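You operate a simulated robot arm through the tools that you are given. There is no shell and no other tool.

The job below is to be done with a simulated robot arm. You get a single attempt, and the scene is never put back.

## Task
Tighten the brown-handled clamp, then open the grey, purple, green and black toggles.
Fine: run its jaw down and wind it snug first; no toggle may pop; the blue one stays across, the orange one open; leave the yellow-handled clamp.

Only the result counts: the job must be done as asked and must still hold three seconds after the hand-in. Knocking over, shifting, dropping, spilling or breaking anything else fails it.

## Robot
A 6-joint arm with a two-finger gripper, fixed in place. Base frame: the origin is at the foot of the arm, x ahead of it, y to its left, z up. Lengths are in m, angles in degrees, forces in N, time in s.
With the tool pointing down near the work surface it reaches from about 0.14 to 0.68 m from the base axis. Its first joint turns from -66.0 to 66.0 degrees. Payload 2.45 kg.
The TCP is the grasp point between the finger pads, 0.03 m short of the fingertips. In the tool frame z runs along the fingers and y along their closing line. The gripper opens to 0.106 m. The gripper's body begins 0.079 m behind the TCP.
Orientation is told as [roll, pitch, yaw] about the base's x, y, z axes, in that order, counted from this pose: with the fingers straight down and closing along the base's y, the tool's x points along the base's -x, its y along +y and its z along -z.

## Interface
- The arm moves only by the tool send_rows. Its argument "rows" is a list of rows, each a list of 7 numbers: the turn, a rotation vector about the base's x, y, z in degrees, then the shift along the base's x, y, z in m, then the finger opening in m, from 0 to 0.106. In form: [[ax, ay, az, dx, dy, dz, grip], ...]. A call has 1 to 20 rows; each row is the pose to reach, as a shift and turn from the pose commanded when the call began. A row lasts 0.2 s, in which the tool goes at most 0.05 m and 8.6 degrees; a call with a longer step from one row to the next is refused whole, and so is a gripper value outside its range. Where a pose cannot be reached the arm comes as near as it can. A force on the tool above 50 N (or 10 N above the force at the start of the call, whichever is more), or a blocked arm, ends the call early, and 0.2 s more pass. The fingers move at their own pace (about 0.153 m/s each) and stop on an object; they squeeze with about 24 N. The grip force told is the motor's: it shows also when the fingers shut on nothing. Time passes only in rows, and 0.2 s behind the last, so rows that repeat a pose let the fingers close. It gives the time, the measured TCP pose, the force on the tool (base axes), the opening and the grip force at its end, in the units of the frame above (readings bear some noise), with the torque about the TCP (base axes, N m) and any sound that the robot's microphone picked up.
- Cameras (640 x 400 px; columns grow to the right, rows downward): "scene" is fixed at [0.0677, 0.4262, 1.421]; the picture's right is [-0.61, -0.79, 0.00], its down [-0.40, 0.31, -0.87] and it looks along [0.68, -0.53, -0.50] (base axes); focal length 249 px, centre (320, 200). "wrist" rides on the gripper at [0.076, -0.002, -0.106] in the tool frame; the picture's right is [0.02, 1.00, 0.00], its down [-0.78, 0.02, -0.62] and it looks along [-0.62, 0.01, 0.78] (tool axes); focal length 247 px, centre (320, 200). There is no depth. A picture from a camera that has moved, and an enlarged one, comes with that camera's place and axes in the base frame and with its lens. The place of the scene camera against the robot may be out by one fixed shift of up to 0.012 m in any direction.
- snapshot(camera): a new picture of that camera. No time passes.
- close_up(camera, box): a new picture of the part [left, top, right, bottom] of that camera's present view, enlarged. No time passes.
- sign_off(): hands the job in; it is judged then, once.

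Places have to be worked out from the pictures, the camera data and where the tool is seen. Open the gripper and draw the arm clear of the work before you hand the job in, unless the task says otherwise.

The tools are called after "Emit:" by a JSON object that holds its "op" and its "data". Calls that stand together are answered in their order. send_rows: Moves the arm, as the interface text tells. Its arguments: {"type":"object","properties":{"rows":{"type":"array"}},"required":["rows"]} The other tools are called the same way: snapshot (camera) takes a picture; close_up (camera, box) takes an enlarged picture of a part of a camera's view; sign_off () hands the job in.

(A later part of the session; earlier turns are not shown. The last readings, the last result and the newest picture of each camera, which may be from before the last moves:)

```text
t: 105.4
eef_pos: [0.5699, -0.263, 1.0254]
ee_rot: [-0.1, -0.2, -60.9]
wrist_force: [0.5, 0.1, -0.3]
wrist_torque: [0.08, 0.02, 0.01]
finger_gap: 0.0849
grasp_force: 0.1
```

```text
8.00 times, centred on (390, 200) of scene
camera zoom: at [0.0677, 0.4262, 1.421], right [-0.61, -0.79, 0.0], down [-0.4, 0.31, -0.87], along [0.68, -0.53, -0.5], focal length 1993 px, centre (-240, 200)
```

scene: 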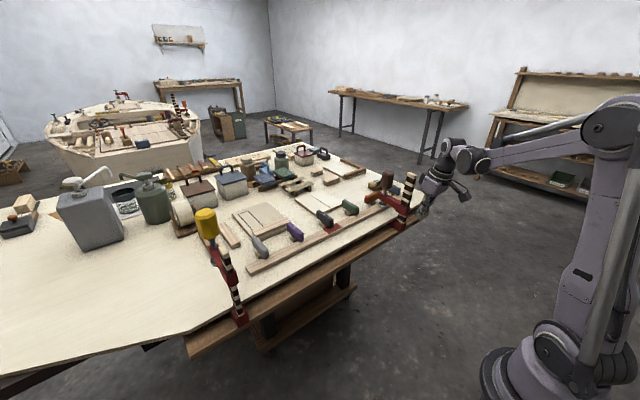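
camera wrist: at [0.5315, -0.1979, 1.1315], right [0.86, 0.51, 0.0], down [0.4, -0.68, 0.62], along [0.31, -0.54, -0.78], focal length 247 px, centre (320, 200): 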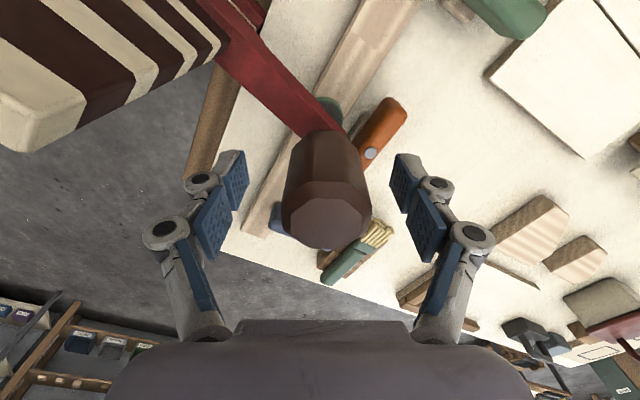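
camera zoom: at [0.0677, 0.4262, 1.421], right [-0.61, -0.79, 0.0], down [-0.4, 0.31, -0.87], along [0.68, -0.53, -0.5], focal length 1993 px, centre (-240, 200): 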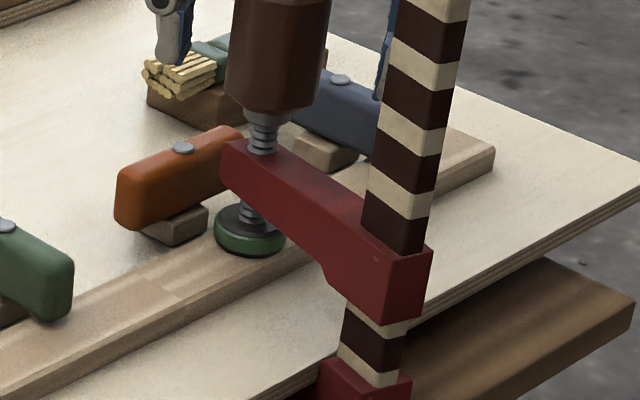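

Green holds with the hand off. I grip again and wind one further stroke, checking partway.

Emit:
{"op": "send_rows", "data": {"rows": [[0, 0, 0, 0, 0, 0, 0.05], [0, 0, 0, 0, 0, 0, 0.0], [0, 0, 0, 0, 0, 0, 0.0], [0, 0, -8, 0, 0, 0, 0.0], [0, 0, -16, 0, 0, 0, 0.0], [0, 0, -24, 0, 0, 0, 0.0], [0, 0, -32, 0, 0, 0, 0.0], [0, 0, -40, 0, 0, 0, 0.0], [0, 0, -48, 0, 0, 0, 0.0]]}}

Emit:
{"op": "close_up", "data": {"camera": "wrist", "box": [240, 100, 400, 260]}}

Emit:
{"op": "send_rows", "data": {"rows": [[0, 0, -8, 0, 0, 0, 0.0], [0, 0, -16, 0, 0, 0, 0.0], [0, 0, -24, 0, 0, 0, 0.0], [0, 0, -32, 0, 0, 0, 0.0], [0, 0, -40, 0, 0, 0, 0.0], [0, 0, -48, 0, 0, 0, 0.0]]}}

Emit:
{"op": "close_up", "data": {"camera": "wrist", "box": [240, 100, 400, 260]}}

Emit:
{"op": "close_up", "data": {"camera": "scene", "box": [365, 175, 415, 225]}}

```text
t: 107.4
eef_pos: [0.5705, -0.2624, 1.0258]
ee_rot: [0.0, 0.0, -109.1]
wrist_force: [11.0, 5.1, -4.4]
wrist_torque: [0.43, -0.79, 0.1]
finger_gap: 0.0382
grasp_force: 24.2
```

```text
2.50 times, centred on (320, 180) of wrist
camera zoom: at [0.5937, -0.1905, 1.1315], right [0.95, -0.31, 0.0], down [-0.24, -0.74, 0.62], along [-0.19, -0.59, -0.78], focal length 617 px, centre (320, 250)
```

zoom: 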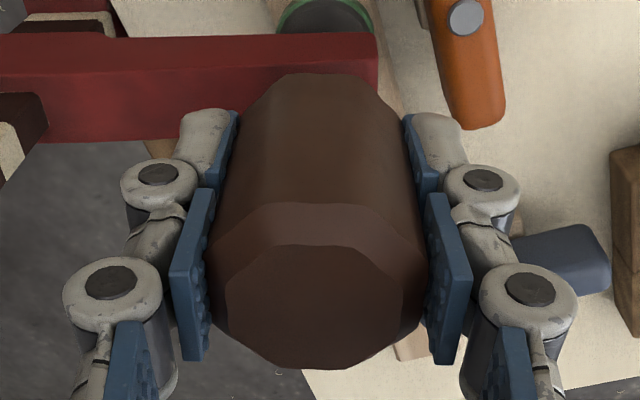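

```text
t: 108.8
eef_pos: [0.5703, -0.263, 1.0253]
ee_rot: [0.0, -0.1, -157.2]
wrist_force: [10.0, 2.0, -5.3]
wrist_torque: [0.22, -0.47, 0.07]
finger_gap: 0.0382
grasp_force: 24.9
```

```text
2.50 times, centred on (320, 180) of wrist
camera zoom: at [0.6399, -0.2324, 1.1315], right [0.41, -0.91, 0.0], down [-0.71, -0.32, 0.62], along [-0.57, -0.25, -0.78], focal length 617 px, centre (320, 250)
```

zoom: 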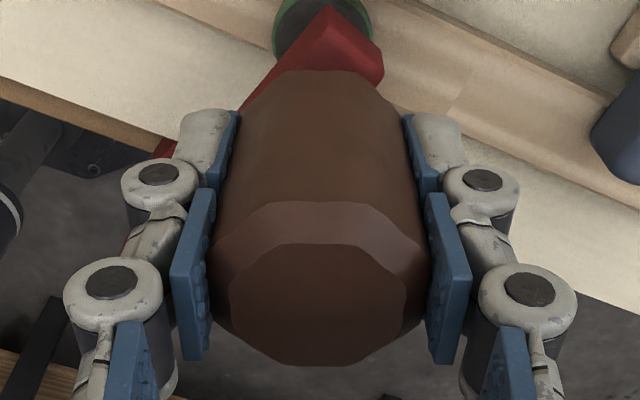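

```text
8.00 times, centred on (390, 200) of scene
camera zoom: at [0.0682, 0.4261, 1.421], right [-0.61, -0.79, 0.0], down [-0.4, 0.31, -0.87], along [0.68, -0.53, -0.5], focal length 1993 px, centre (-240, 200)
```

zoom: 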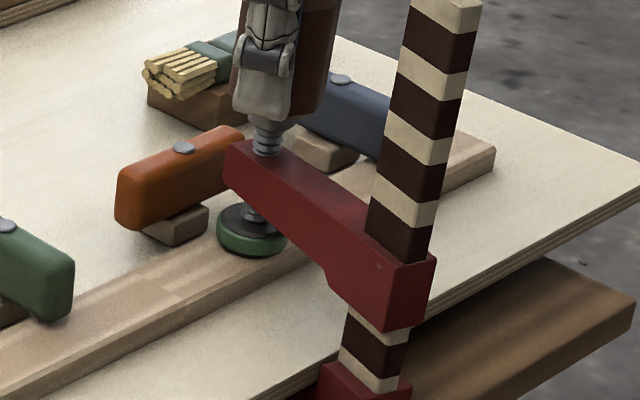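

Torque is now ~0.1 N m, the screw has visibly advanced and the clamp is taut: snug. I release, turn to yaw -90 and slide out along +y.

Emit:
{"op": "send_rows", "data": {"rows": [[0, 0, 0, 0, 0, 0, 0.05], [0, 0, 0, -0.001, 0, 0, 0.08], [0, 0, 8, -0.001, 0, 0, 0.08], [0, 0, 16, -0.001, 0, 0, 0.08], [0, 0, 24, -0.001, 0, 0, 0.08], [0, 0, 32, -0.001, 0, 0, 0.08], [0, 0, 40, -0.001, 0, 0, 0.08], [0, 0, 48, -0.001, 0, 0, 0.08], [0, 0, 56, -0.001, 0, 0, 0.08], [0, 0, 64, -0.001, 0, 0, 0.08], [0, 0, 67, -0.001, 0, 0, 0.08], [0, 0, 67, -0.001, 0.03, 0, 0.08], [0, 0, 67, -0.001, 0.06, 0, 0.08], [0, 0, 67, -0.001, 0.09, 0.005, 0.08], [0, 0, 67, -0.001, 0.12, 0.015, 0.08], [0, 0, 67, -0.01, 0.15, 0.03, 0.08], [0, 0, 67, -0.02, 0.18, 0.05, 0.08], [0, 0, 67, -0.04, 0.21, 0.08, 0.08], [0, 0, 67, -0.06, 0.24, 0.11, 0.08]]}}

Emit:
{"op": "close_up", "data": {"camera": "scene", "box": [300, 140, 450, 250]}}

Emit:
{"op": "snapshot", "data": {"camera": "wrist"}}

Emit:
{"op": "close_up", "data": {"camera": "scene", "box": [235, 180, 395, 280]}}

```text
t: 112.8
eef_pos: [0.5132, -0.0248, 1.1357]
ee_rot: [0.0, -0.1, -90.0]
wrist_force: [0.3, -0.3, 0.8]
wrist_torque: [-0.02, 0.0, 0.0]
finger_gap: 0.0801
grasp_force: 0.1
```

```text
3.64 times, centred on (375, 195) of scene
camera zoom: at [0.0677, 0.4262, 1.421], right [-0.61, -0.79, 0.0], down [-0.4, 0.31, -0.87], along [0.68, -0.53, -0.5], focal length 906 px, centre (120, 218)
```

zoom: 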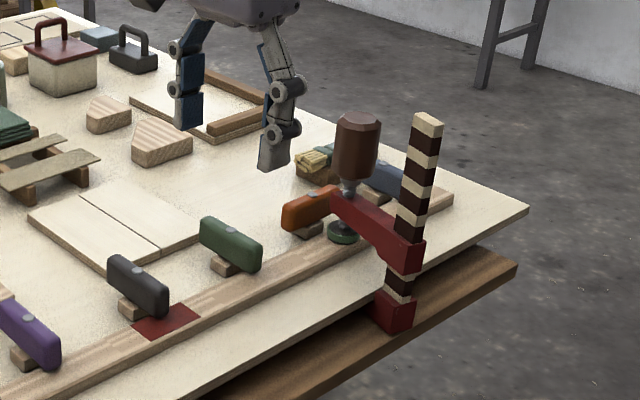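

```text
taken
camera wrist: at [0.5117, 0.0523, 1.2413], right [1.0, 0.02, 0.0], down [0.02, -0.78, 0.62], along [0.01, -0.62, -0.78], focal length 247 px, centre (320, 200)
```

wrist: 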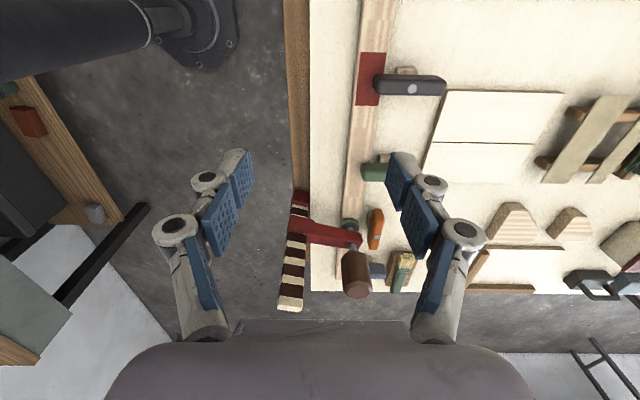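

```text
4.00 times, centred on (315, 230) of scene
camera zoom: at [0.0677, 0.4262, 1.421], right [-0.61, -0.79, 0.0], down [-0.4, 0.31, -0.87], along [0.68, -0.53, -0.5], focal length 997 px, centre (340, 80)
```

zoom: 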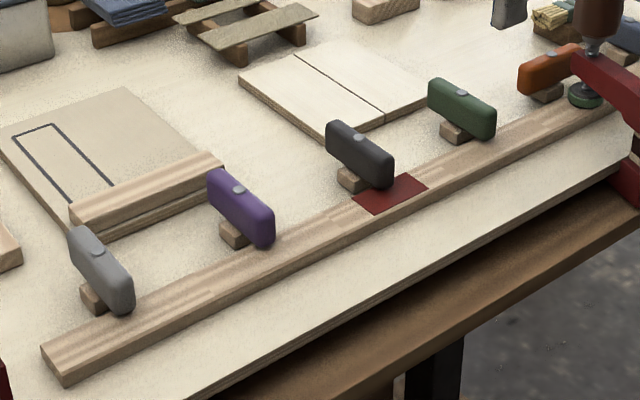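

The brown clamp is snug and its ring green. Next the toggles; spacing suggests pins at x≈0.618 and y≈-0.142 (green), -0.023 (black), 0.096 (purple), 0.215 (grey). I move to a viewing pose in front of grey at yaw 0.

Emit:
{"op": "send_rows", "data": {"rows": [[0, 0, 8, -0.01, 0.03, 0, 0.08], [0, 0, 16, -0.02, 0.06, 0, 0.08], [0, 0, 24, -0.03, 0.09, 0, 0.08], [0, 0, 32, -0.04, 0.12, 0, 0.08], [0, 0, 40, -0.05, 0.15, 0, 0.08], [0, 0, 48, -0.06, 0.18, 0, 0.08], [0, 0, 56, -0.06, 0.2, 0, 0.08], [0, 0, 64, -0.06, 0.21, 0, 0.08], [0, 0, 72, -0.06, 0.22, 0, 0.08], [0, 0, 80, -0.06, 0.22, 0, 0.08], [0, 0, 88, -0.06, 0.22, 0, 0.08], [0, 0, 90, -0.06, 0.22, 0, 0.08], [0, 0, 90, -0.06, 0.22, 0, 0.08]]}}

Emit:
{"op": "snapshot", "data": {"camera": "wrist"}}

Emit:
{"op": "close_up", "data": {"camera": "wrist", "box": [220, 100, 420, 230]}}

```text
t: 115.6
eef_pos: [0.4507, 0.1971, 1.1358]
ee_rot: [0.0, -0.1, 0.1]
wrist_force: [-0.3, -0.3, 0.0]
wrist_torque: [-0.04, -0.02, 0.02]
finger_gap: 0.08
grasp_force: 0.1
```

```text
taken
camera wrist: at [0.3736, 0.1948, 1.2413], right [-0.02, 1.0, 0.0], down [0.78, 0.02, 0.62], along [0.62, 0.01, -0.78], focal length 247 px, centre (320, 200)
```

wrist: 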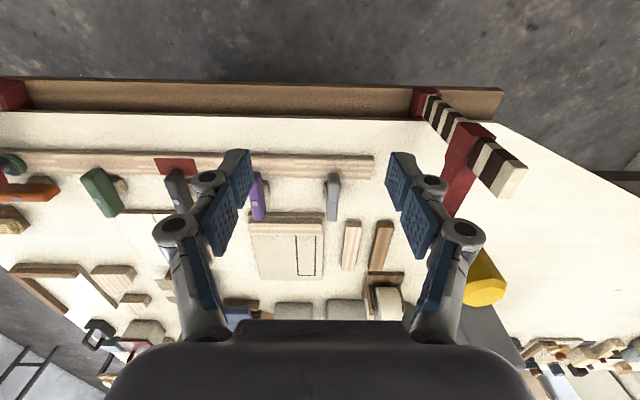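

```text
3.08 times, centred on (320, 165) of wrist
camera zoom: at [0.3736, 0.1948, 1.2413], right [-0.02, 1.0, 0.0], down [0.78, 0.02, 0.62], along [0.62, 0.01, -0.78], focal length 760 px, centre (320, 308)
```

zoom: 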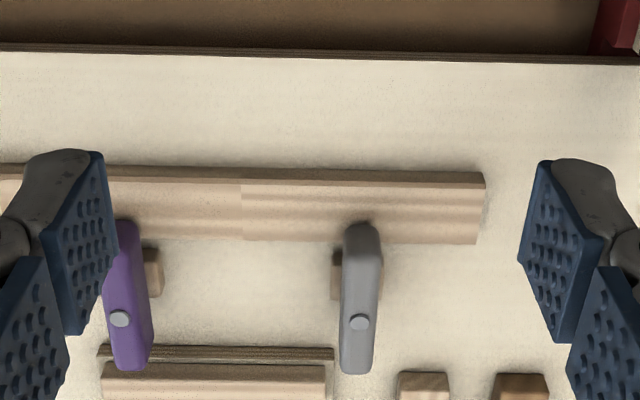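

Grey's pin reads (0.616,0.218) and purple's (0.616,0.098), each about 0.018 wide with tops at z≈0.947. I approach grey: first to (0.545,0.218,0.99), then out over its pin with tips just above it.

Emit:
{"op": "send_rows", "data": {"rows": [[0, 0, 0, 0.02, 0.007, -0.04, 0.06], [0, 0, 0, 0.045, 0.014, -0.08, 0.06], [0, 0, 0, 0.07, 0.021, -0.12, 0.06], [0, 0, 0, 0.095, 0.021, -0.146, 0.06], [0, 0, 0, 0.13, 0.021, -0.146, 0.06], [0, 0, 0, 0.165, 0.021, -0.146, 0.06], [0, 0, 0, 0.165, 0.021, -0.146, 0.06]]}}

Emit:
{"op": "snapshot", "data": {"camera": "wrist"}}

Emit:
{"op": "close_up", "data": {"camera": "scene", "box": [210, 180, 350, 290]}}

```text
t: 117.2
eef_pos: [0.614, 0.218, 0.9911]
ee_rot: [0.1, -0.1, 0.1]
wrist_force: [-0.7, 0.0, -0.1]
wrist_torque: [0.0, -0.02, 0.01]
finger_gap: 0.0599
grasp_force: 0.0
```

```text
taken
camera wrist: at [0.5378, 0.2164, 1.0966], right [-0.02, 1.0, 0.0], down [0.78, 0.02, 0.62], along [0.62, 0.01, -0.78], focal length 247 px, centre (320, 200)
```

wrist: 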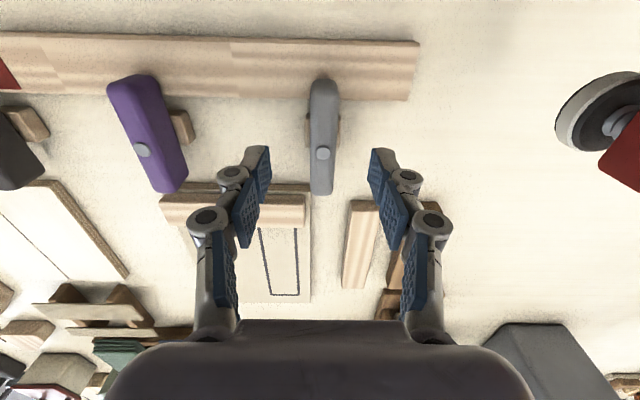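

```text
3.64 times, centred on (280, 235) of scene
camera zoom: at [0.0678, 0.4262, 1.421], right [-0.61, -0.79, 0.0], down [-0.4, 0.31, -0.87], along [0.68, -0.53, -0.5], focal length 906 px, centre (466, 73)
```

zoom: 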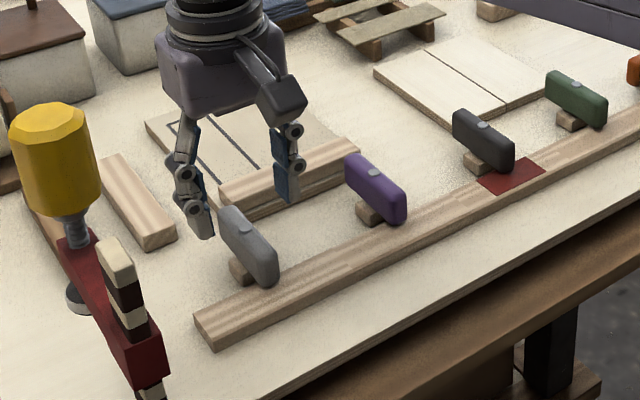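

The pin reads (0.6165,0.219) under the fingers. I lower to TCP z≈0.953 around the grey toggle, then close softly.

Emit:
{"op": "send_rows", "data": {"rows": [[0, 0, 0, 0.002, 0.001, -0.015, 0.06], [0, 0, 0, 0.002, 0.001, -0.03, 0.06], [0, 0, 0, 0.002, 0.001, -0.037, 0.06], [0, 0, 0, 0.002, 0.001, -0.037, 0.06]]}}

Emit:
{"op": "close_up", "data": {"camera": "scene", "box": [210, 190, 310, 270]}}

Emit:
{"op": "close_up", "data": {"camera": "wrist", "box": [220, 60, 420, 220]}}

```text
t: 118.2
eef_pos: [0.617, 0.2185, 0.9516]
ee_rot: [0.0, -0.1, 0.0]
wrist_force: [-0.4, -0.3, -1.0]
wrist_torque: [0.03, 0.02, 0.0]
finger_gap: 0.0599
grasp_force: 0.0
```

```text
5.00 times, centred on (260, 230) of scene
camera zoom: at [0.0677, 0.4262, 1.421], right [-0.61, -0.79, 0.0], down [-0.4, 0.31, -0.87], along [0.68, -0.53, -0.5], focal length 1246 px, centre (620, 50)
```

zoom: 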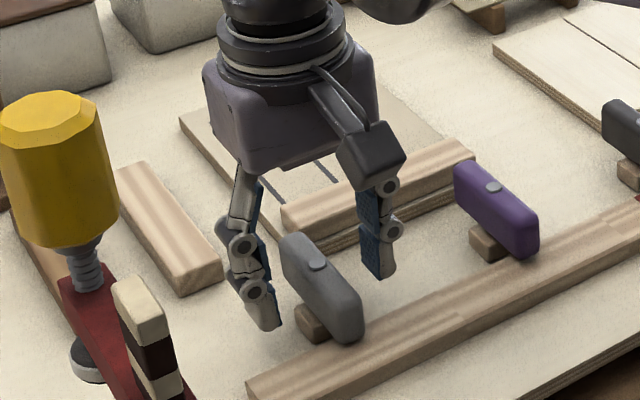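

```text
2.50 times, centred on (320, 140) of wrist
camera zoom: at [0.5405, 0.2172, 1.0579], right [-0.02, 1.0, 0.0], down [0.78, 0.02, 0.62], along [0.62, 0.01, -0.78], focal length 617 px, centre (320, 350)
```

zoom: 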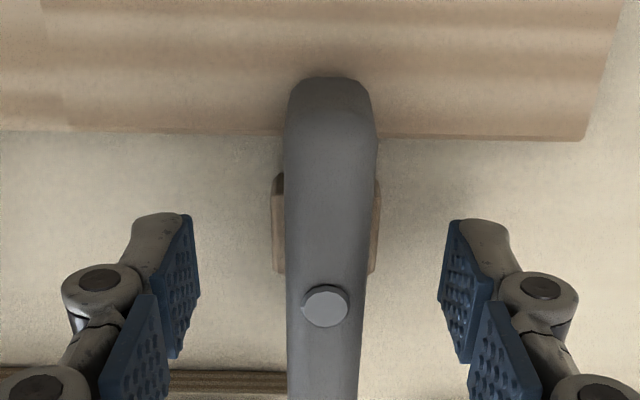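

The fingers flank the grey toggle at its pin. I close on it.

Emit:
{"op": "send_rows", "data": {"rows": [[0, 0, 0, 0, 0, 0, 0.03], [0, 0, 0, 0, 0, 0, 0.0], [0, 0, 0, 0, 0, 0, 0.0]]}}

Emit:
{"op": "close_up", "data": {"camera": "wrist", "box": [220, 60, 420, 220]}}

```text
t: 119.0
eef_pos: [0.6161, 0.2207, 0.9525]
ee_rot: [0.1, -0.1, 0.1]
wrist_force: [3.0, 6.9, 1.8]
wrist_torque: [0.22, -0.07, -0.04]
finger_gap: 0.0177
grasp_force: 43.2
```

```text
2.50 times, centred on (320, 140) of wrist
camera zoom: at [0.5403, 0.2181, 1.0581], right [-0.02, 1.0, 0.0], down [0.78, 0.02, 0.62], along [0.62, 0.01, -0.78], focal length 617 px, centre (320, 350)
```

zoom: 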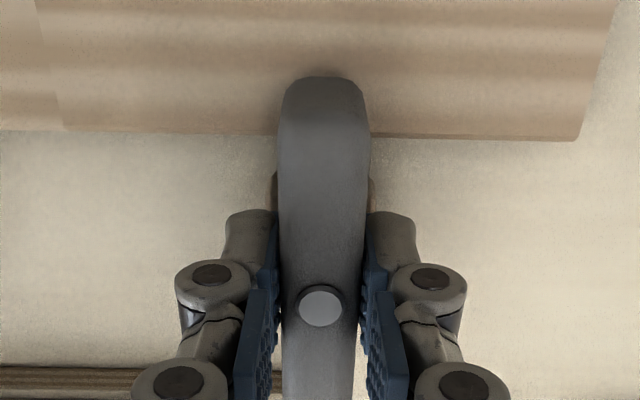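

Gripped at 0.0177 with 7 N sideways, so I ease 1.5 mm +y and then try a small counter-clockwise turn of 8°, reading the torque.

Emit:
{"op": "send_rows", "data": {"rows": [[0, 0, 0, 0, 0.0015, 0, 0.0], [0, 0, 4, 0, 0.0015, 0, 0.0], [0, 0, 8, 0, 0.0015, 0, 0.0]]}}

Emit:
{"op": "close_up", "data": {"camera": "scene", "box": [210, 190, 310, 270]}}

```text
t: 119.8
eef_pos: [0.6168, 0.2192, 0.9518]
ee_rot: [0.0, -0.1, 8.0]
wrist_force: [3.0, 7.1, -6.7]
wrist_torque: [0.2, -0.03, -1.41]
finger_gap: 0.0207
grasp_force: 45.2
```

```text
5.00 times, centred on (260, 230) of scene
camera zoom: at [0.068, 0.4264, 1.4209], right [-0.61, -0.79, 0.0], down [-0.4, 0.31, -0.87], along [0.68, -0.53, -0.5], focal length 1246 px, centre (620, 50)
```

zoom: 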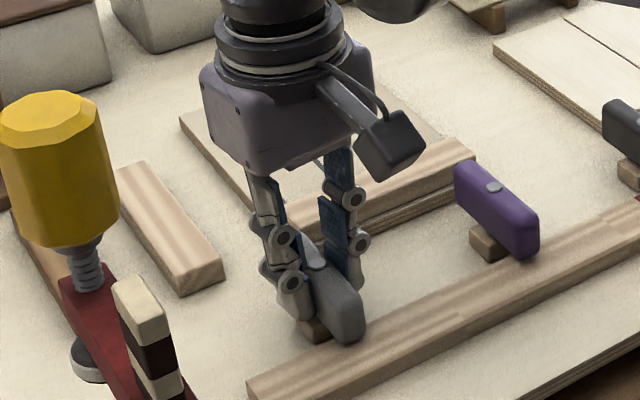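

Counter-clockwise is strongly resisted (1.4 N m) and the toggle didn't turn. I go back and try 8° clockwise.

Emit:
{"op": "send_rows", "data": {"rows": [[0, 0, -4, 0, 0, 0, 0.0], [0, 0, -8, 0, 0, 0, 0.0]]}}

Emit:
{"op": "send_rows", "data": {"rows": [[0, 0, -4, 0, 0, 0, 0.0], [0, 0, -8, 0, 0, 0, 0.0]]}}

Emit:
{"op": "close_up", "data": {"camera": "scene", "box": [210, 190, 310, 270]}}

Emit:
{"op": "close_up", "data": {"camera": "wrist", "box": [220, 60, 420, 220]}}

```text
t: 120.4
eef_pos: [0.6171, 0.22, 0.9532]
ee_rot: [-0.2, 0.0, 0.1]
wrist_force: [-1.8, 2.7, -9.8]
wrist_torque: [0.09, 0.42, 0.01]
finger_gap: 0.0177
grasp_force: 43.3
```

```text
t: 121.0
eef_pos: [0.6172, 0.2201, 0.9519]
ee_rot: [-0.1, 0.0, -8.1]
wrist_force: [0.0, 1.8, -8.4]
wrist_torque: [0.19, 0.95, 0.01]
finger_gap: 0.018
grasp_force: 43.1
```

```text
5.00 times, centred on (260, 230) of scene
camera zoom: at [0.0679, 0.4263, 1.421], right [-0.61, -0.79, 0.0], down [-0.4, 0.31, -0.87], along [0.68, -0.53, -0.5], focal length 1246 px, centre (620, 50)
```

zoom: 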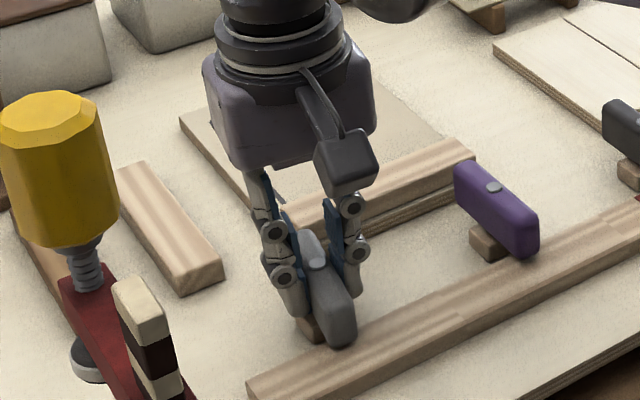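

```text
2.50 times, centred on (320, 140) of wrist
camera zoom: at [0.5409, 0.2291, 1.0587], right [0.12, 0.99, 0.0], down [0.78, -0.09, 0.62], along [0.62, -0.07, -0.78], focal length 617 px, centre (320, 350)
```

zoom: 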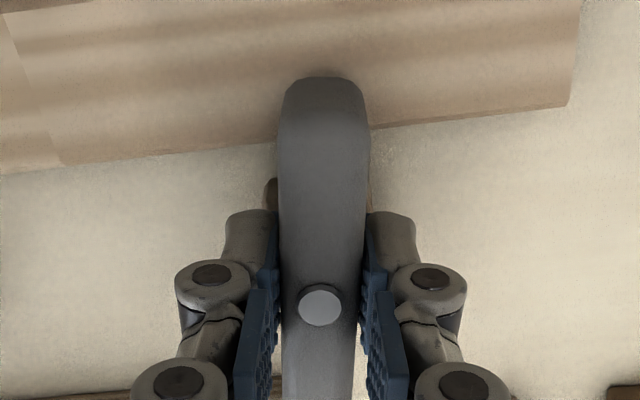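

Clockwise it turns freely. I continue clockwise to about -90°, easing 1 mm down, in two parts.

Emit:
{"op": "send_rows", "data": {"rows": [[0, 0, -8, 0, 0, -0.001, 0.0], [0, 0, -16, 0, 0, -0.001, 0.0], [0, 0, -24, 0, 0, -0.001, 0.0], [0, 0, -32, 0, 0, -0.001, 0.0]]}}

Emit:
{"op": "close_up", "data": {"camera": "scene", "box": [210, 170, 390, 290]}}

```text
t: 122.0
eef_pos: [0.6161, 0.2196, 0.9524]
ee_rot: [-0.1, -0.1, -40.1]
wrist_force: [1.5, -0.2, 16.1]
wrist_torque: [0.21, 0.29, 0.05]
finger_gap: 0.0174
grasp_force: 42.6
```

```text
3.33 times, centred on (300, 230) of scene
camera zoom: at [0.0675, 0.4261, 1.4211], right [-0.61, -0.79, 0.0], down [-0.4, 0.31, -0.87], along [0.68, -0.53, -0.5], focal length 830 px, centre (387, 100)
```

zoom: 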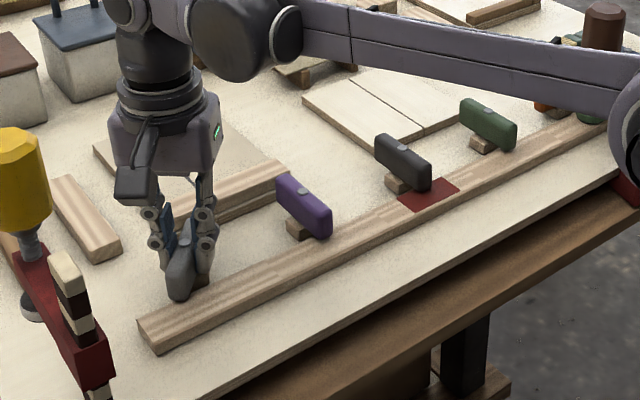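

Turning well at -40°; the tool feels 16 N upward, so I raise 1.2 mm and continue to -90°.

Emit:
{"op": "send_rows", "data": {"rows": [[0, 0, -8, 0, 0, 0.001, 0.0], [0, 0, -16, 0, 0, 0.0012, 0.0], [0, 0, -24, 0, 0, 0.0012, 0.0], [0, 0, -32, 0, 0, 0.0012, 0.0], [0, 0, -40, 0, 0, 0.0012, 0.0], [0, 0, -47, 0, 0, 0.0012, 0.0], [0, 0, -50, 0, 0, 0.0012, 0.0]]}}

Emit:
{"op": "close_up", "data": {"camera": "scene", "box": [210, 170, 390, 290]}}

Emit:
{"op": "snapshot", "data": {"camera": "wrist"}}

```text
t: 123.6
eef_pos: [0.6164, 0.2187, 0.9525]
ee_rot: [-0.3, -0.1, -90.0]
wrist_force: [-15.6, -6.1, -15.4]
wrist_torque: [0.32, 0.35, 0.24]
finger_gap: 0.0174
grasp_force: 42.9
```

```text
3.33 times, centred on (300, 230) of scene
camera zoom: at [0.0676, 0.4261, 1.421], right [-0.61, -0.79, 0.0], down [-0.4, 0.31, -0.87], along [0.68, -0.53, -0.5], focal length 830 px, centre (387, 100)
```

zoom: 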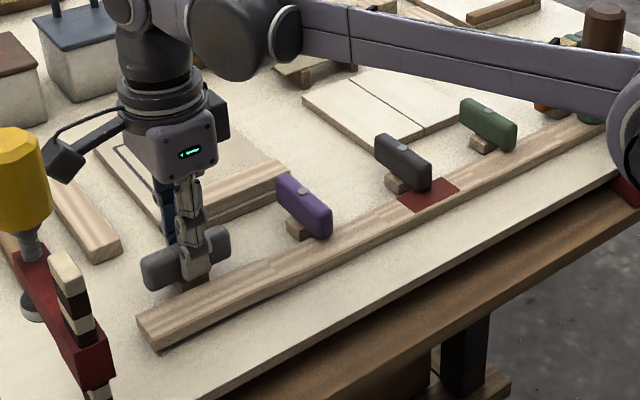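

```text
taken
camera wrist: at [0.6152, 0.2958, 1.0586], right [1.0, 0.02, -0.01], down [0.02, -0.78, 0.62], along [0.01, -0.62, -0.78], focal length 247 px, centre (320, 200)
```

wrist: 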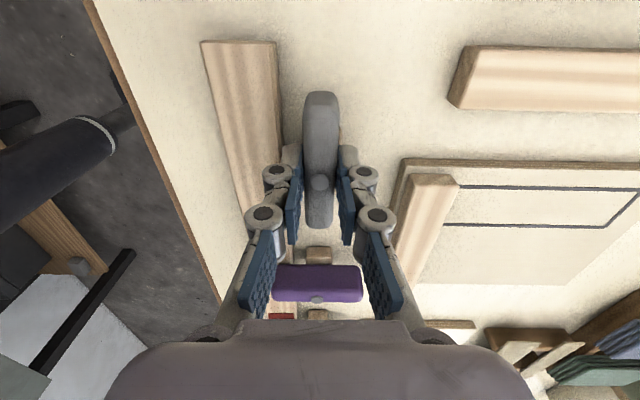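

Grey now lies along the rail: open. I release, rise slightly and back out toward the base.

Emit:
{"op": "send_rows", "data": {"rows": [[0, 0, 0, 0, 0, 0, 0.03], [0, 0, 0, 0, 0, 0, 0.05], [0, 0, 0, 0, 0, 0.02, 0.05], [0, 0, 0, 0, 0, 0.04, 0.05], [0, 0, 0, -0.03, -0.01, 0.06, 0.05], [0, 0, 0, -0.06, -0.03, 0.09, 0.05], [0, 0, 0, -0.09, -0.06, 0.12, 0.06], [0, 0, 0, -0.11, -0.08, 0.13, 0.06]]}}

Emit:
{"op": "close_up", "data": {"camera": "scene", "box": [210, 150, 430, 290]}}

```text
refused: row 7 steps farther than a row can; nothing moved
```

```text
2.86 times, centred on (320, 220) of scene
camera zoom: at [0.0676, 0.4261, 1.421], right [-0.61, -0.79, 0.0], down [-0.4, 0.31, -0.87], along [0.68, -0.53, -0.5], focal length 712 px, centre (320, 143)
```

zoom: 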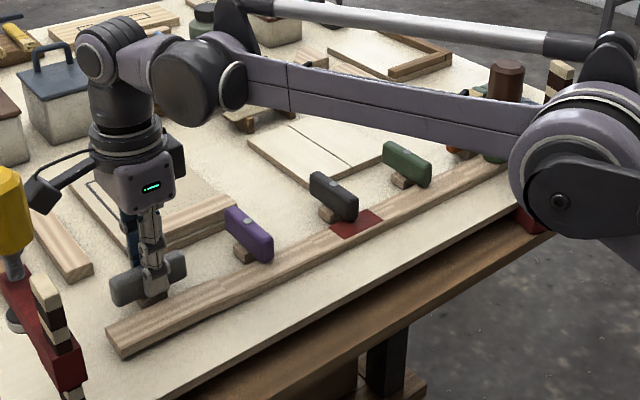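

One row stepped too far; I resend the release and retreat with shorter steps.

Emit:
{"op": "send_rows", "data": {"rows": [[0, 0, 0, 0, 0, 0, 0.03], [0, 0, 0, 0, 0, 0, 0.05], [0, 0, 0, 0, 0, 0.02, 0.05], [0, 0, 0, 0, 0, 0.04, 0.05], [0, 0, 0, -0.02, -0.01, 0.06, 0.05], [0, 0, 0, -0.045, -0.025, 0.085, 0.05], [0, 0, 0, -0.07, -0.045, 0.11, 0.06], [0, 0, 0, -0.095, -0.07, 0.13, 0.06], [0, 0, 0, -0.11, -0.09, 0.14, 0.06]]}}

Emit:
{"op": "close_up", "data": {"camera": "scene", "box": [210, 150, 430, 290]}}

Emit:
{"op": "snapshot", "data": {"camera": "wrist"}}

```text
t: 125.6
eef_pos: [0.5057, 0.1301, 1.0931]
ee_rot: [-0.1, -0.1, -90.0]
wrist_force: [0.4, 0.4, -0.9]
wrist_torque: [-0.01, -0.03, 0.05]
finger_gap: 0.0602
grasp_force: 0.0
```

```text
2.86 times, centred on (320, 220) of scene
camera zoom: at [0.0677, 0.4262, 1.421], right [-0.61, -0.79, 0.0], down [-0.4, 0.31, -0.87], along [0.68, -0.53, -0.5], focal length 712 px, centre (320, 143)
```

zoom: 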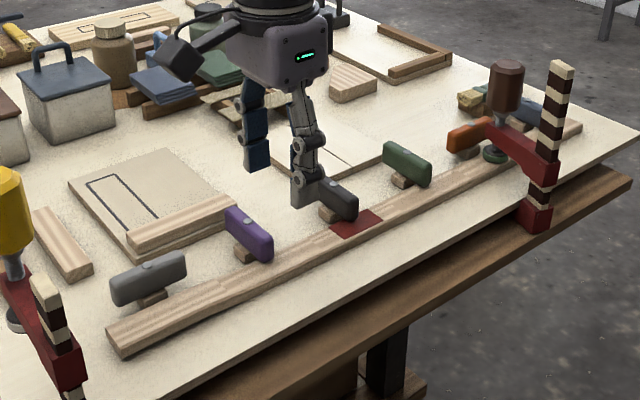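

```text
taken
camera wrist: at [0.5046, 0.2071, 1.1983], right [1.0, 0.02, 0.0], down [0.02, -0.78, 0.62], along [0.01, -0.62, -0.78], focal length 247 px, centre (320, 200)
```

wrist: 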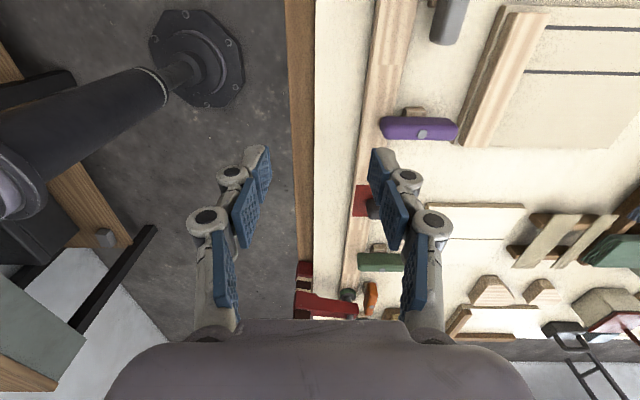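

Grey is open and everything else is in place. Next purple at (0.616,0.0985): I turn back to yaw 0 and move above it.

Emit:
{"op": "send_rows", "data": {"rows": [[0, 0, 8, 0, -0.005, 0, 0.06], [0, 0, 16, 0, -0.01, 0, 0.06], [0, 0, 24, 0, -0.015, 0, 0.06], [0, 0, 32, 0, -0.02, 0, 0.06], [0, 0, 40, 0, -0.025, 0, 0.06], [0, 0, 48, 0, -0.03, 0, 0.06], [0, 0, 56, 0, -0.032, 0, 0.06], [0, 0, 64, 0, -0.032, 0, 0.06], [0, 0, 72, 0, -0.032, -0.01, 0.06], [0, 0, 80, 0.01, -0.032, -0.03, 0.06], [0, 0, 88, 0.03, -0.032, -0.06, 0.06], [0, 0, 90, 0.06, -0.032, -0.09, 0.06], [0, 0, 90, 0.09, -0.032, -0.102, 0.06], [0, 0, 90, 0.11, -0.032, -0.102, 0.06], [0, 0, 90, 0.11, -0.032, -0.102, 0.06]]}}

Emit:
{"op": "close_up", "data": {"camera": "wrist", "box": [220, 60, 420, 220]}}

```text
t: 128.8
eef_pos: [0.6157, 0.0966, 0.9916]
ee_rot: [0.0, 0.0, 0.0]
wrist_force: [-0.5, -0.5, -0.4]
wrist_torque: [-0.02, -0.03, 0.03]
finger_gap: 0.0602
grasp_force: 0.1
```

```text
2.50 times, centred on (320, 140) of wrist
camera zoom: at [0.5399, 0.0954, 1.0964], right [-0.02, 1.0, 0.0], down [0.78, 0.02, 0.62], along [0.62, 0.01, -0.78], focal length 617 px, centre (320, 350)
```

zoom: 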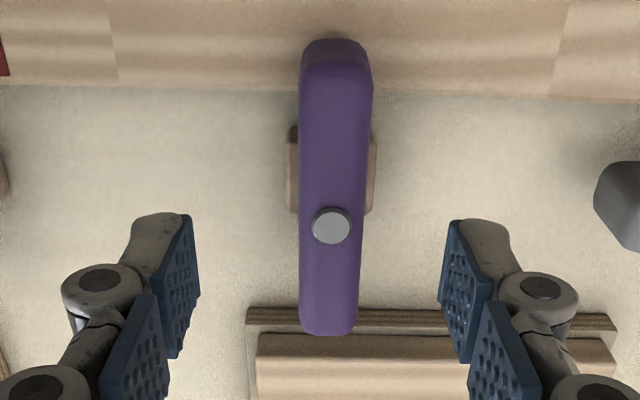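

Pin at (0.6165,0.099). I correct by 2.5 mm in y, lower and close on the purple toggle.

Emit:
{"op": "send_rows", "data": {"rows": [[0, 0, 0, 0.001, 0.0025, -0.015, 0.06], [0, 0, 0, 0.001, 0.0025, -0.03, 0.06], [0, 0, 0, 0.001, 0.0025, -0.038, 0.06], [0, 0, 0, 0.001, 0.0025, -0.038, 0.03], [0, 0, 0, 0.001, 0.0025, -0.038, 0.0], [0, 0, 0, 0.001, 0.0025, -0.038, 0.0]]}}

Emit:
{"op": "send_rows", "data": {"rows": [[0, 0, -3, 0, 0, 0, 0.0], [0, 0, -6, 0, 0, 0, 0.0]]}}

Emit:
{"op": "close_up", "data": {"camera": "wrist", "box": [220, 60, 420, 220]}}

```text
t: 130.2
eef_pos: [0.617, 0.1008, 0.9523]
ee_rot: [-0.1, -0.1, 0.1]
wrist_force: [-2.4, -2.7, -0.7]
wrist_torque: [-0.11, -0.21, 0.01]
finger_gap: 0.0176
grasp_force: 43.0
```

```text
t: 130.8
eef_pos: [0.617, 0.0995, 0.9518]
ee_rot: [-0.1, 0.0, -6.1]
wrist_force: [-8.6, -5.4, -7.8]
wrist_torque: [-0.25, -0.95, 0.04]
finger_gap: 0.0175
grasp_force: 43.5
```

```text
2.50 times, centred on (320, 140) of wrist
camera zoom: at [0.5414, 0.1065, 1.059], right [0.08, 1.0, 0.0], down [0.78, -0.06, 0.62], along [0.62, -0.05, -0.78], focal length 617 px, centre (320, 350)
```

zoom: 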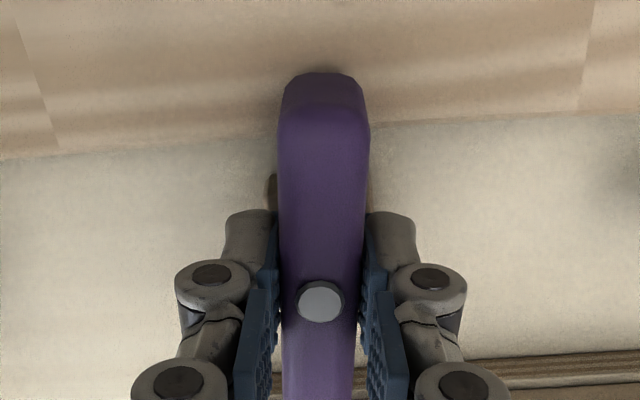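

Purple turns freely clockwise too. I continue to -90°, easing 1 mm toward the load.

Emit:
{"op": "send_rows", "data": {"rows": [[0, 0, -8, -0.001, -0.0005, -0.0005, 0.0], [0, 0, -16, -0.001, -0.0005, -0.0005, 0.0], [0, 0, -24, -0.001, -0.0005, -0.0005, 0.0], [0, 0, -32, -0.001, -0.0005, -0.0005, 0.0], [0, 0, -40, -0.001, -0.0005, -0.0005, 0.0], [0, 0, -48, -0.001, -0.0005, -0.0005, 0.0], [0, 0, -56, -0.001, -0.0005, -0.0005, 0.0]]}}

Emit:
{"op": "send_rows", "data": {"rows": [[0, 0, -8, 0, 0, 0, 0.0], [0, 0, -16, 0, 0, 0, 0.0], [0, 0, -24, 0, 0, 0, 0.0], [0, 0, -28, 0, 0, 0, 0.0]]}}

Emit:
{"op": "close_up", "data": {"camera": "scene", "box": [210, 150, 430, 290]}}

```text
t: 132.4
eef_pos: [0.6167, 0.0987, 0.9523]
ee_rot: [0.1, -0.1, -62.3]
wrist_force: [5.9, -11.2, 26.6]
wrist_torque: [0.19, 0.09, 0.02]
finger_gap: 0.0177
grasp_force: 42.8
```

```text
t: 133.4
eef_pos: [0.6166, 0.0993, 0.9526]
ee_rot: [-0.1, -0.3, -90.0]
wrist_force: [-2.5, -14.6, 27.0]
wrist_torque: [-0.11, 0.02, 0.24]
finger_gap: 0.0177
grasp_force: 43.3
```

```text
2.86 times, centred on (320, 220) of scene
camera zoom: at [0.0672, 0.4257, 1.4212], right [-0.61, -0.79, 0.0], down [-0.4, 0.31, -0.87], along [0.68, -0.53, -0.5], focal length 712 px, centre (320, 143)
```

zoom: 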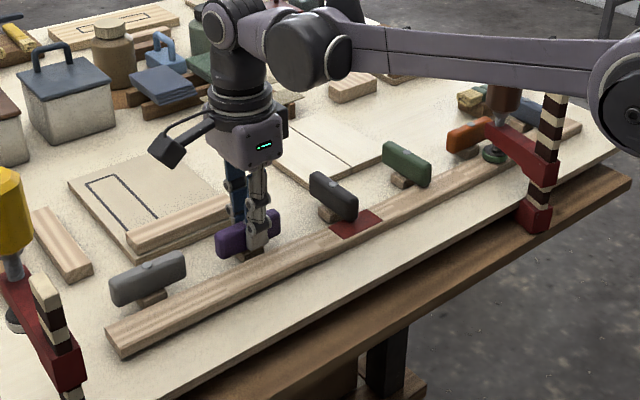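

Purple is open along the rail. I release and retreat up and back.

Emit:
{"op": "send_rows", "data": {"rows": [[0, 0, 0, 0, 0, 0.001, 0.02], [0, 0, 0, 0, 0, 0.002, 0.045], [0, 0, 0, 0, 0, 0.02, 0.045], [0, 0, 0, 0, 0, 0.04, 0.045], [0, 0, 0, -0.02, -0.01, 0.06, 0.05], [0, 0, 0, -0.045, -0.03, 0.085, 0.05], [0, 0, 0, -0.07, -0.06, 0.1, 0.06], [0, 0, 0, -0.09, -0.1, 0.1, 0.06], [0, 0, 0, -0.1, -0.14, 0.1, 0.06]]}}

Emit:
{"op": "send_rows", "data": {"rows": [[0, 0, 8, 0, -0.02, 0, 0.06], [0, 0, 16, 0, -0.04, 0, 0.06], [0, 0, 24, 0, -0.06, 0, 0.06], [0, 0, 32, 0, -0.08, 0, 0.06], [0, 0, 40, 0, -0.1, 0, 0.06], [0, 0, 48, 0, -0.101, 0, 0.06], [0, 0, 56, 0, -0.101, 0, 0.06], [0, 0, 64, 0, -0.101, 0, 0.06], [0, 0, 72, 0, -0.101, 0, 0.06], [0, 0, 80, 0, -0.101, 0, 0.06], [0, 0, 88, 0.01, -0.101, -0.02, 0.06], [0, 0, 90, 0.03, -0.101, -0.05, 0.06], [0, 0, 90, 0.06, -0.101, -0.063, 0.06], [0, 0, 90, 0.09, -0.101, -0.063, 0.06], [0, 0, 90, 0.1, -0.101, -0.063, 0.06], [0, 0, 90, 0.1, -0.101, -0.063, 0.06]]}}

Emit:
{"op": "close_up", "data": {"camera": "wrist", "box": [220, 60, 420, 220]}}

Emit:
{"op": "close_up", "data": {"camera": "scene", "box": [210, 150, 430, 290]}}

```text
t: 135.4
eef_pos: [0.5166, -0.041, 1.0498]
ee_rot: [-0.1, 0.0, -90.0]
wrist_force: [-0.2, -0.1, -1.0]
wrist_torque: [0.02, 0.0, 0.0]
finger_gap: 0.0599
grasp_force: 0.1
```

```text
t: 138.8
eef_pos: [0.6158, -0.1389, 0.9904]
ee_rot: [-0.1, -0.1, 0.1]
wrist_force: [-0.9, -0.2, -0.1]
wrist_torque: [-0.03, -0.02, 0.0]
finger_gap: 0.06
grasp_force: 0.1
```

```text
2.50 times, centred on (320, 140) of wrist
camera zoom: at [0.5401, -0.1413, 1.096], right [-0.02, 1.0, 0.0], down [0.78, 0.02, 0.62], along [0.62, 0.01, -0.78], focal length 617 px, centre (320, 350)
```

zoom: 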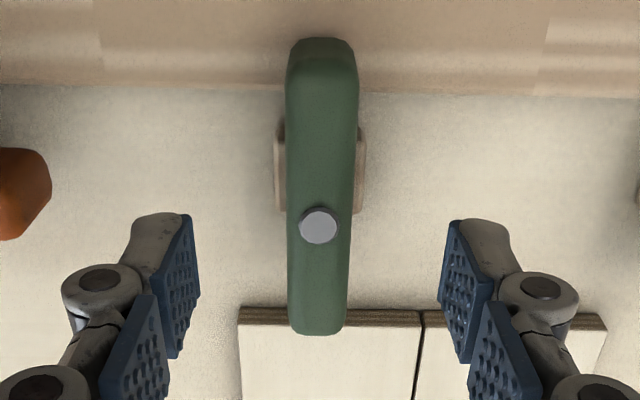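

```text
2.86 times, centred on (320, 220) of scene
camera zoom: at [0.0677, 0.4262, 1.421], right [-0.61, -0.79, 0.0], down [-0.4, 0.31, -0.87], along [0.68, -0.53, -0.5], focal length 712 px, centre (320, 143)
```

zoom: 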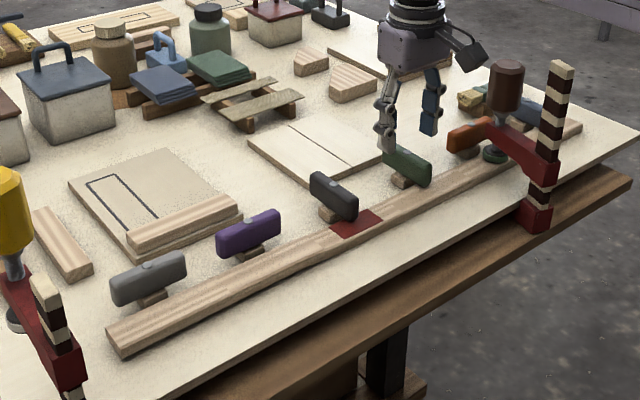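

Green's pin reads (0.616,-0.1405). I lower, close, and test a 6° clockwise turn.

Emit:
{"op": "send_rows", "data": {"rows": [[0, 0, 0, 0.001, -0.001, -0.015, 0.06], [0, 0, 0, 0.001, -0.001, -0.03, 0.06], [0, 0, 0, 0.001, -0.001, -0.038, 0.06], [0, 0, 0, 0.001, -0.001, -0.038, 0.03], [0, 0, 0, 0.001, -0.001, -0.038, 0.0], [0, 0, 0, 0.001, -0.001, -0.038, 0.0]]}}

Emit:
{"op": "send_rows", "data": {"rows": [[0, 0, -3, 0, 0, 0, 0.0], [0, 0, -6, 0, 0, 0, 0.0]]}}

Emit:
{"op": "close_up", "data": {"camera": "wrist", "box": [220, 60, 420, 220]}}

```text
t: 140.2
eef_pos: [0.618, -0.1403, 0.9514]
ee_rot: [0.2, 0.0, 0.1]
wrist_force: [-3.4, 9.0, -2.6]
wrist_torque: [0.3, -0.03, -0.08]
finger_gap: 0.0173
grasp_force: 43.2
```

```text
t: 140.8
eef_pos: [0.6175, -0.1403, 0.9523]
ee_rot: [0.2, 0.0, -6.0]
wrist_force: [-13.7, 18.3, -8.1]
wrist_torque: [0.36, -0.59, 0.02]
finger_gap: 0.0178
grasp_force: 42.7
```

```text
2.50 times, centred on (320, 140) of wrist
camera zoom: at [0.5415, -0.1341, 1.0577], right [0.08, 1.0, 0.0], down [0.78, -0.07, 0.62], along [0.62, -0.05, -0.78], focal length 617 px, centre (320, 350)
```

zoom: 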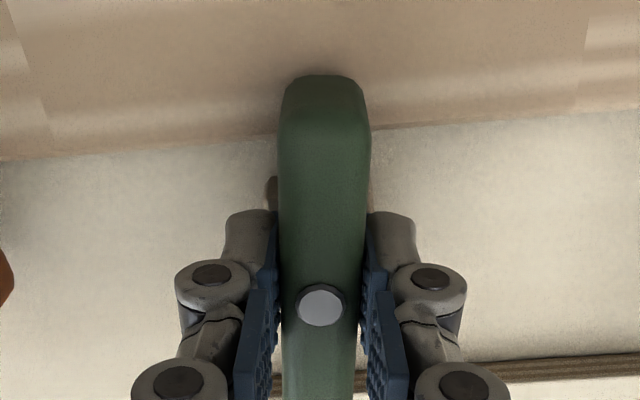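

Green turns freely clockwise as well, with some side force. I ease +2 mm y, -1.5 mm x and continue to -90°.

Emit:
{"op": "send_rows", "data": {"rows": [[0, 0, 0, -0.0015, 0.002, 0, 0.0], [0, 0, -8, -0.0015, 0.002, 0, 0.0], [0, 0, -16, -0.0015, 0.002, 0, 0.0], [0, 0, -24, -0.0015, 0.002, 0, 0.0], [0, 0, -32, -0.0015, 0.002, 0, 0.0]]}}

Emit:
{"op": "send_rows", "data": {"rows": [[0, 0, -8, 0, 0, 0, 0.0], [0, 0, -16, 0, 0, 0, 0.0], [0, 0, -24, 0, 0, 0, 0.0], [0, 0, -32, 0, 0, 0, 0.0], [0, 0, -40, 0, 0, 0, 0.0], [0, 0, -48, 0, 0, 0, 0.0], [0, 0, -52, 0, 0, 0, 0.0]]}}

Emit:
{"op": "close_up", "data": {"camera": "scene", "box": [210, 150, 430, 290]}}

```text
t: 142.0
eef_pos: [0.6177, -0.1405, 0.9514]
ee_rot: [0.0, -0.2, -38.2]
wrist_force: [6.2, 7.5, 7.1]
wrist_torque: [-0.58, -1.17, -0.02]
finger_gap: 0.0178
grasp_force: 42.8
```

```text
t: 143.6
eef_pos: [0.6167, -0.1412, 0.9512]
ee_rot: [0.0, -0.1, -90.2]
wrist_force: [2.7, -7.8, 3.2]
wrist_torque: [-0.27, 0.0, 0.32]
finger_gap: 0.0174
grasp_force: 43.6
```

```text
2.86 times, centred on (320, 220) of scene
camera zoom: at [0.0678, 0.426, 1.4211], right [-0.61, -0.79, 0.0], down [-0.4, 0.31, -0.87], along [0.68, -0.53, -0.5], focal length 712 px, centre (320, 143)
```

zoom: 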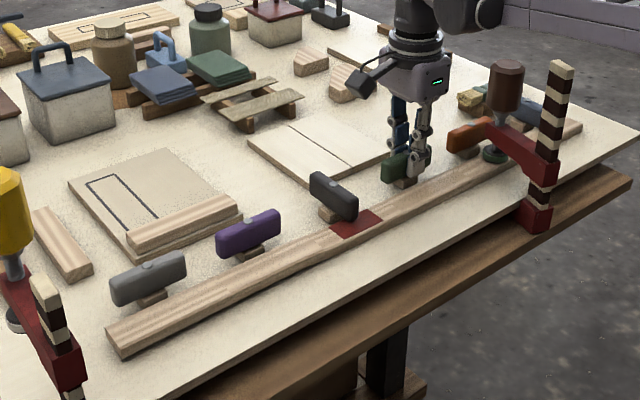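

Green is open. I release, retreat and go over to black, expected at (0.616,-0.021).

Emit:
{"op": "send_rows", "data": {"rows": [[0, 0, 0, 0, 0, 0, 0.02], [0, 0, 0, 0, 0, 0, 0.045], [0, 0, 0, 0, 0, 0.02, 0.045], [0, 0, 0, 0, 0, 0.04, 0.045], [0, 0, 0, -0.02, 0.01, 0.06, 0.05], [0, 0, 0, -0.045, 0.03, 0.085, 0.05], [0, 0, 0, -0.07, 0.06, 0.1, 0.06], [0, 0, 0, -0.09, 0.09, 0.1, 0.06], [0, 0, 0, -0.1, 0.12, 0.1, 0.06]]}}

Emit:
{"op": "send_rows", "data": {"rows": [[0, 0, 8, 0, 0, 0, 0.06], [0, 0, 16, 0, 0, 0, 0.06], [0, 0, 24, 0, 0, 0, 0.06], [0, 0, 32, 0, 0, 0, 0.06], [0, 0, 40, 0, 0, 0, 0.06], [0, 0, 48, 0, 0, 0, 0.06], [0, 0, 56, 0, 0, 0, 0.06], [0, 0, 64, 0, 0, 0, 0.06], [0, 0, 72, 0, 0, 0, 0.06], [0, 0, 80, 0, 0, 0, 0.06], [0, 0, 88, 0.01, 0, -0.02, 0.06], [0, 0, 90, 0.03, 0, -0.05, 0.06], [0, 0, 90, 0.06, 0, -0.061, 0.06], [0, 0, 90, 0.09, 0, -0.061, 0.06], [0, 0, 90, 0.1, 0, -0.061, 0.06], [0, 0, 90, 0.1, 0, -0.061, 0.06]]}}

Emit:
{"op": "close_up", "data": {"camera": "wrist", "box": [220, 60, 420, 220]}}

Emit:
{"op": "close_up", "data": {"camera": "scene", "box": [280, 140, 440, 250]}}

```text
t: 145.6
eef_pos: [0.5152, -0.0204, 1.0513]
ee_rot: [0.0, -0.1, -90.0]
wrist_force: [0.4, 0.7, -0.7]
wrist_torque: [0.01, 0.02, -0.02]
finger_gap: 0.0603
grasp_force: 0.1
```

```text
t: 149.0
eef_pos: [0.6157, -0.021, 0.9916]
ee_rot: [0.1, -0.1, 0.0]
wrist_force: [0.7, -0.3, 0.4]
wrist_torque: [0.0, 0.02, -0.06]
finger_gap: 0.0596
grasp_force: 0.2
```

```text
2.50 times, centred on (320, 140) of wrist
camera zoom: at [0.5394, -0.0216, 1.0974], right [-0.02, 1.0, 0.0], down [0.78, 0.02, 0.62], along [0.62, 0.01, -0.78], focal length 617 px, centre (320, 350)
```

zoom: 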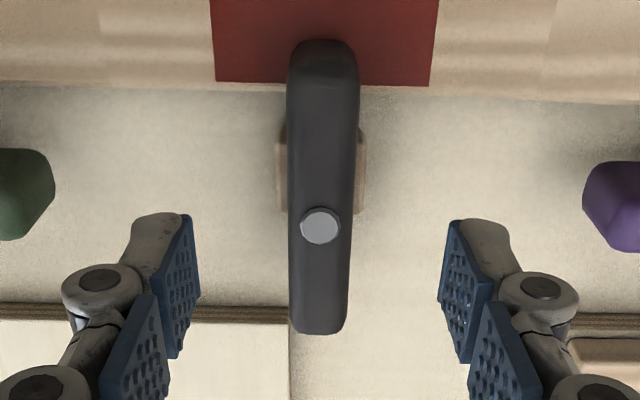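

```text
3.64 times, centred on (360, 195) of scene
camera zoom: at [0.0678, 0.4262, 1.421], right [-0.61, -0.79, 0.0], down [-0.4, 0.31, -0.87], along [0.68, -0.53, -0.5], focal length 906 px, centre (174, 218)
```

zoom: 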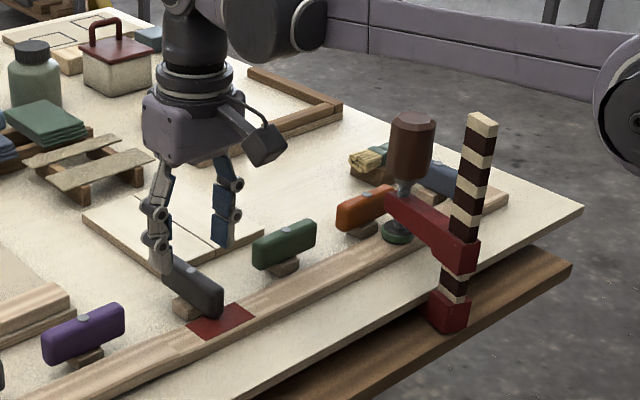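

Black's pin reads (0.616,-0.020); the clamp ring is still green. I lower, close on black, and test a 6° clockwise turn.

Emit:
{"op": "send_rows", "data": {"rows": [[0, 0, 0, 0.0005, 0.001, -0.015, 0.06], [0, 0, 0, 0.0005, 0.001, -0.03, 0.06], [0, 0, 0, 0.0005, 0.001, -0.039, 0.06], [0, 0, 0, 0.0005, 0.001, -0.039, 0.03], [0, 0, 0, 0.0005, 0.001, -0.039, 0.0], [0, 0, 0, 0.0005, 0.001, -0.039, 0.0]]}}

Emit:
{"op": "send_rows", "data": {"rows": [[0, 0, -3, 0, 0, 0, 0.0], [0, 0, -6, 0, 0, 0, 0.0]]}}

Emit:
{"op": "close_up", "data": {"camera": "wrist", "box": [220, 60, 420, 220]}}

Emit:
{"op": "close_up", "data": {"camera": "scene", "box": [280, 140, 440, 250]}}

```text
t: 150.4
eef_pos: [0.6166, -0.019, 0.9532]
ee_rot: [-0.2, -0.1, 0.0]
wrist_force: [-0.6, -1.9, 0.2]
wrist_torque: [-0.09, -0.1, -0.01]
finger_gap: 0.0178
grasp_force: 43.2
```

```text
t: 151.0
eef_pos: [0.6162, -0.021, 0.9518]
ee_rot: [-0.1, -0.1, -6.1]
wrist_force: [3.1, -4.4, 11.6]
wrist_torque: [-0.04, 0.7, 0.01]
finger_gap: 0.0176
grasp_force: 42.9
```

```text
2.50 times, centred on (320, 140) of wrist
camera zoom: at [0.5401, -0.0133, 1.0584], right [0.08, 1.0, 0.0], down [0.78, -0.07, 0.62], along [0.62, -0.05, -0.78], focal length 617 px, centre (320, 350)
```

zoom: 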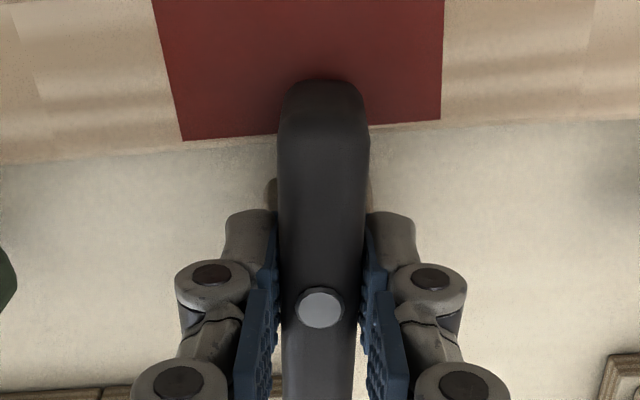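

```text
3.64 times, centred on (360, 195) of scene
camera zoom: at [0.0676, 0.426, 1.4211], right [-0.61, -0.79, 0.0], down [-0.4, 0.31, -0.87], along [0.68, -0.53, -0.5], focal length 906 px, centre (174, 218)
```

zoom: 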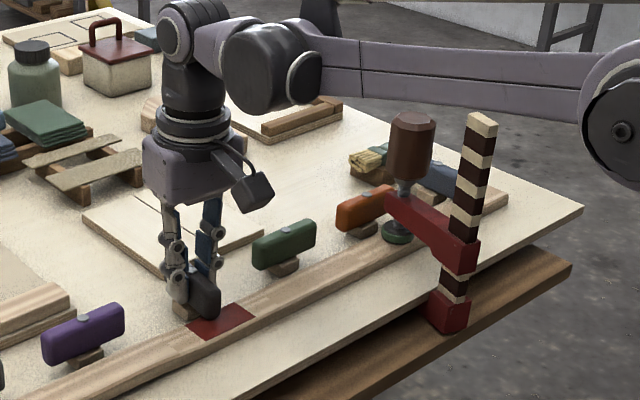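

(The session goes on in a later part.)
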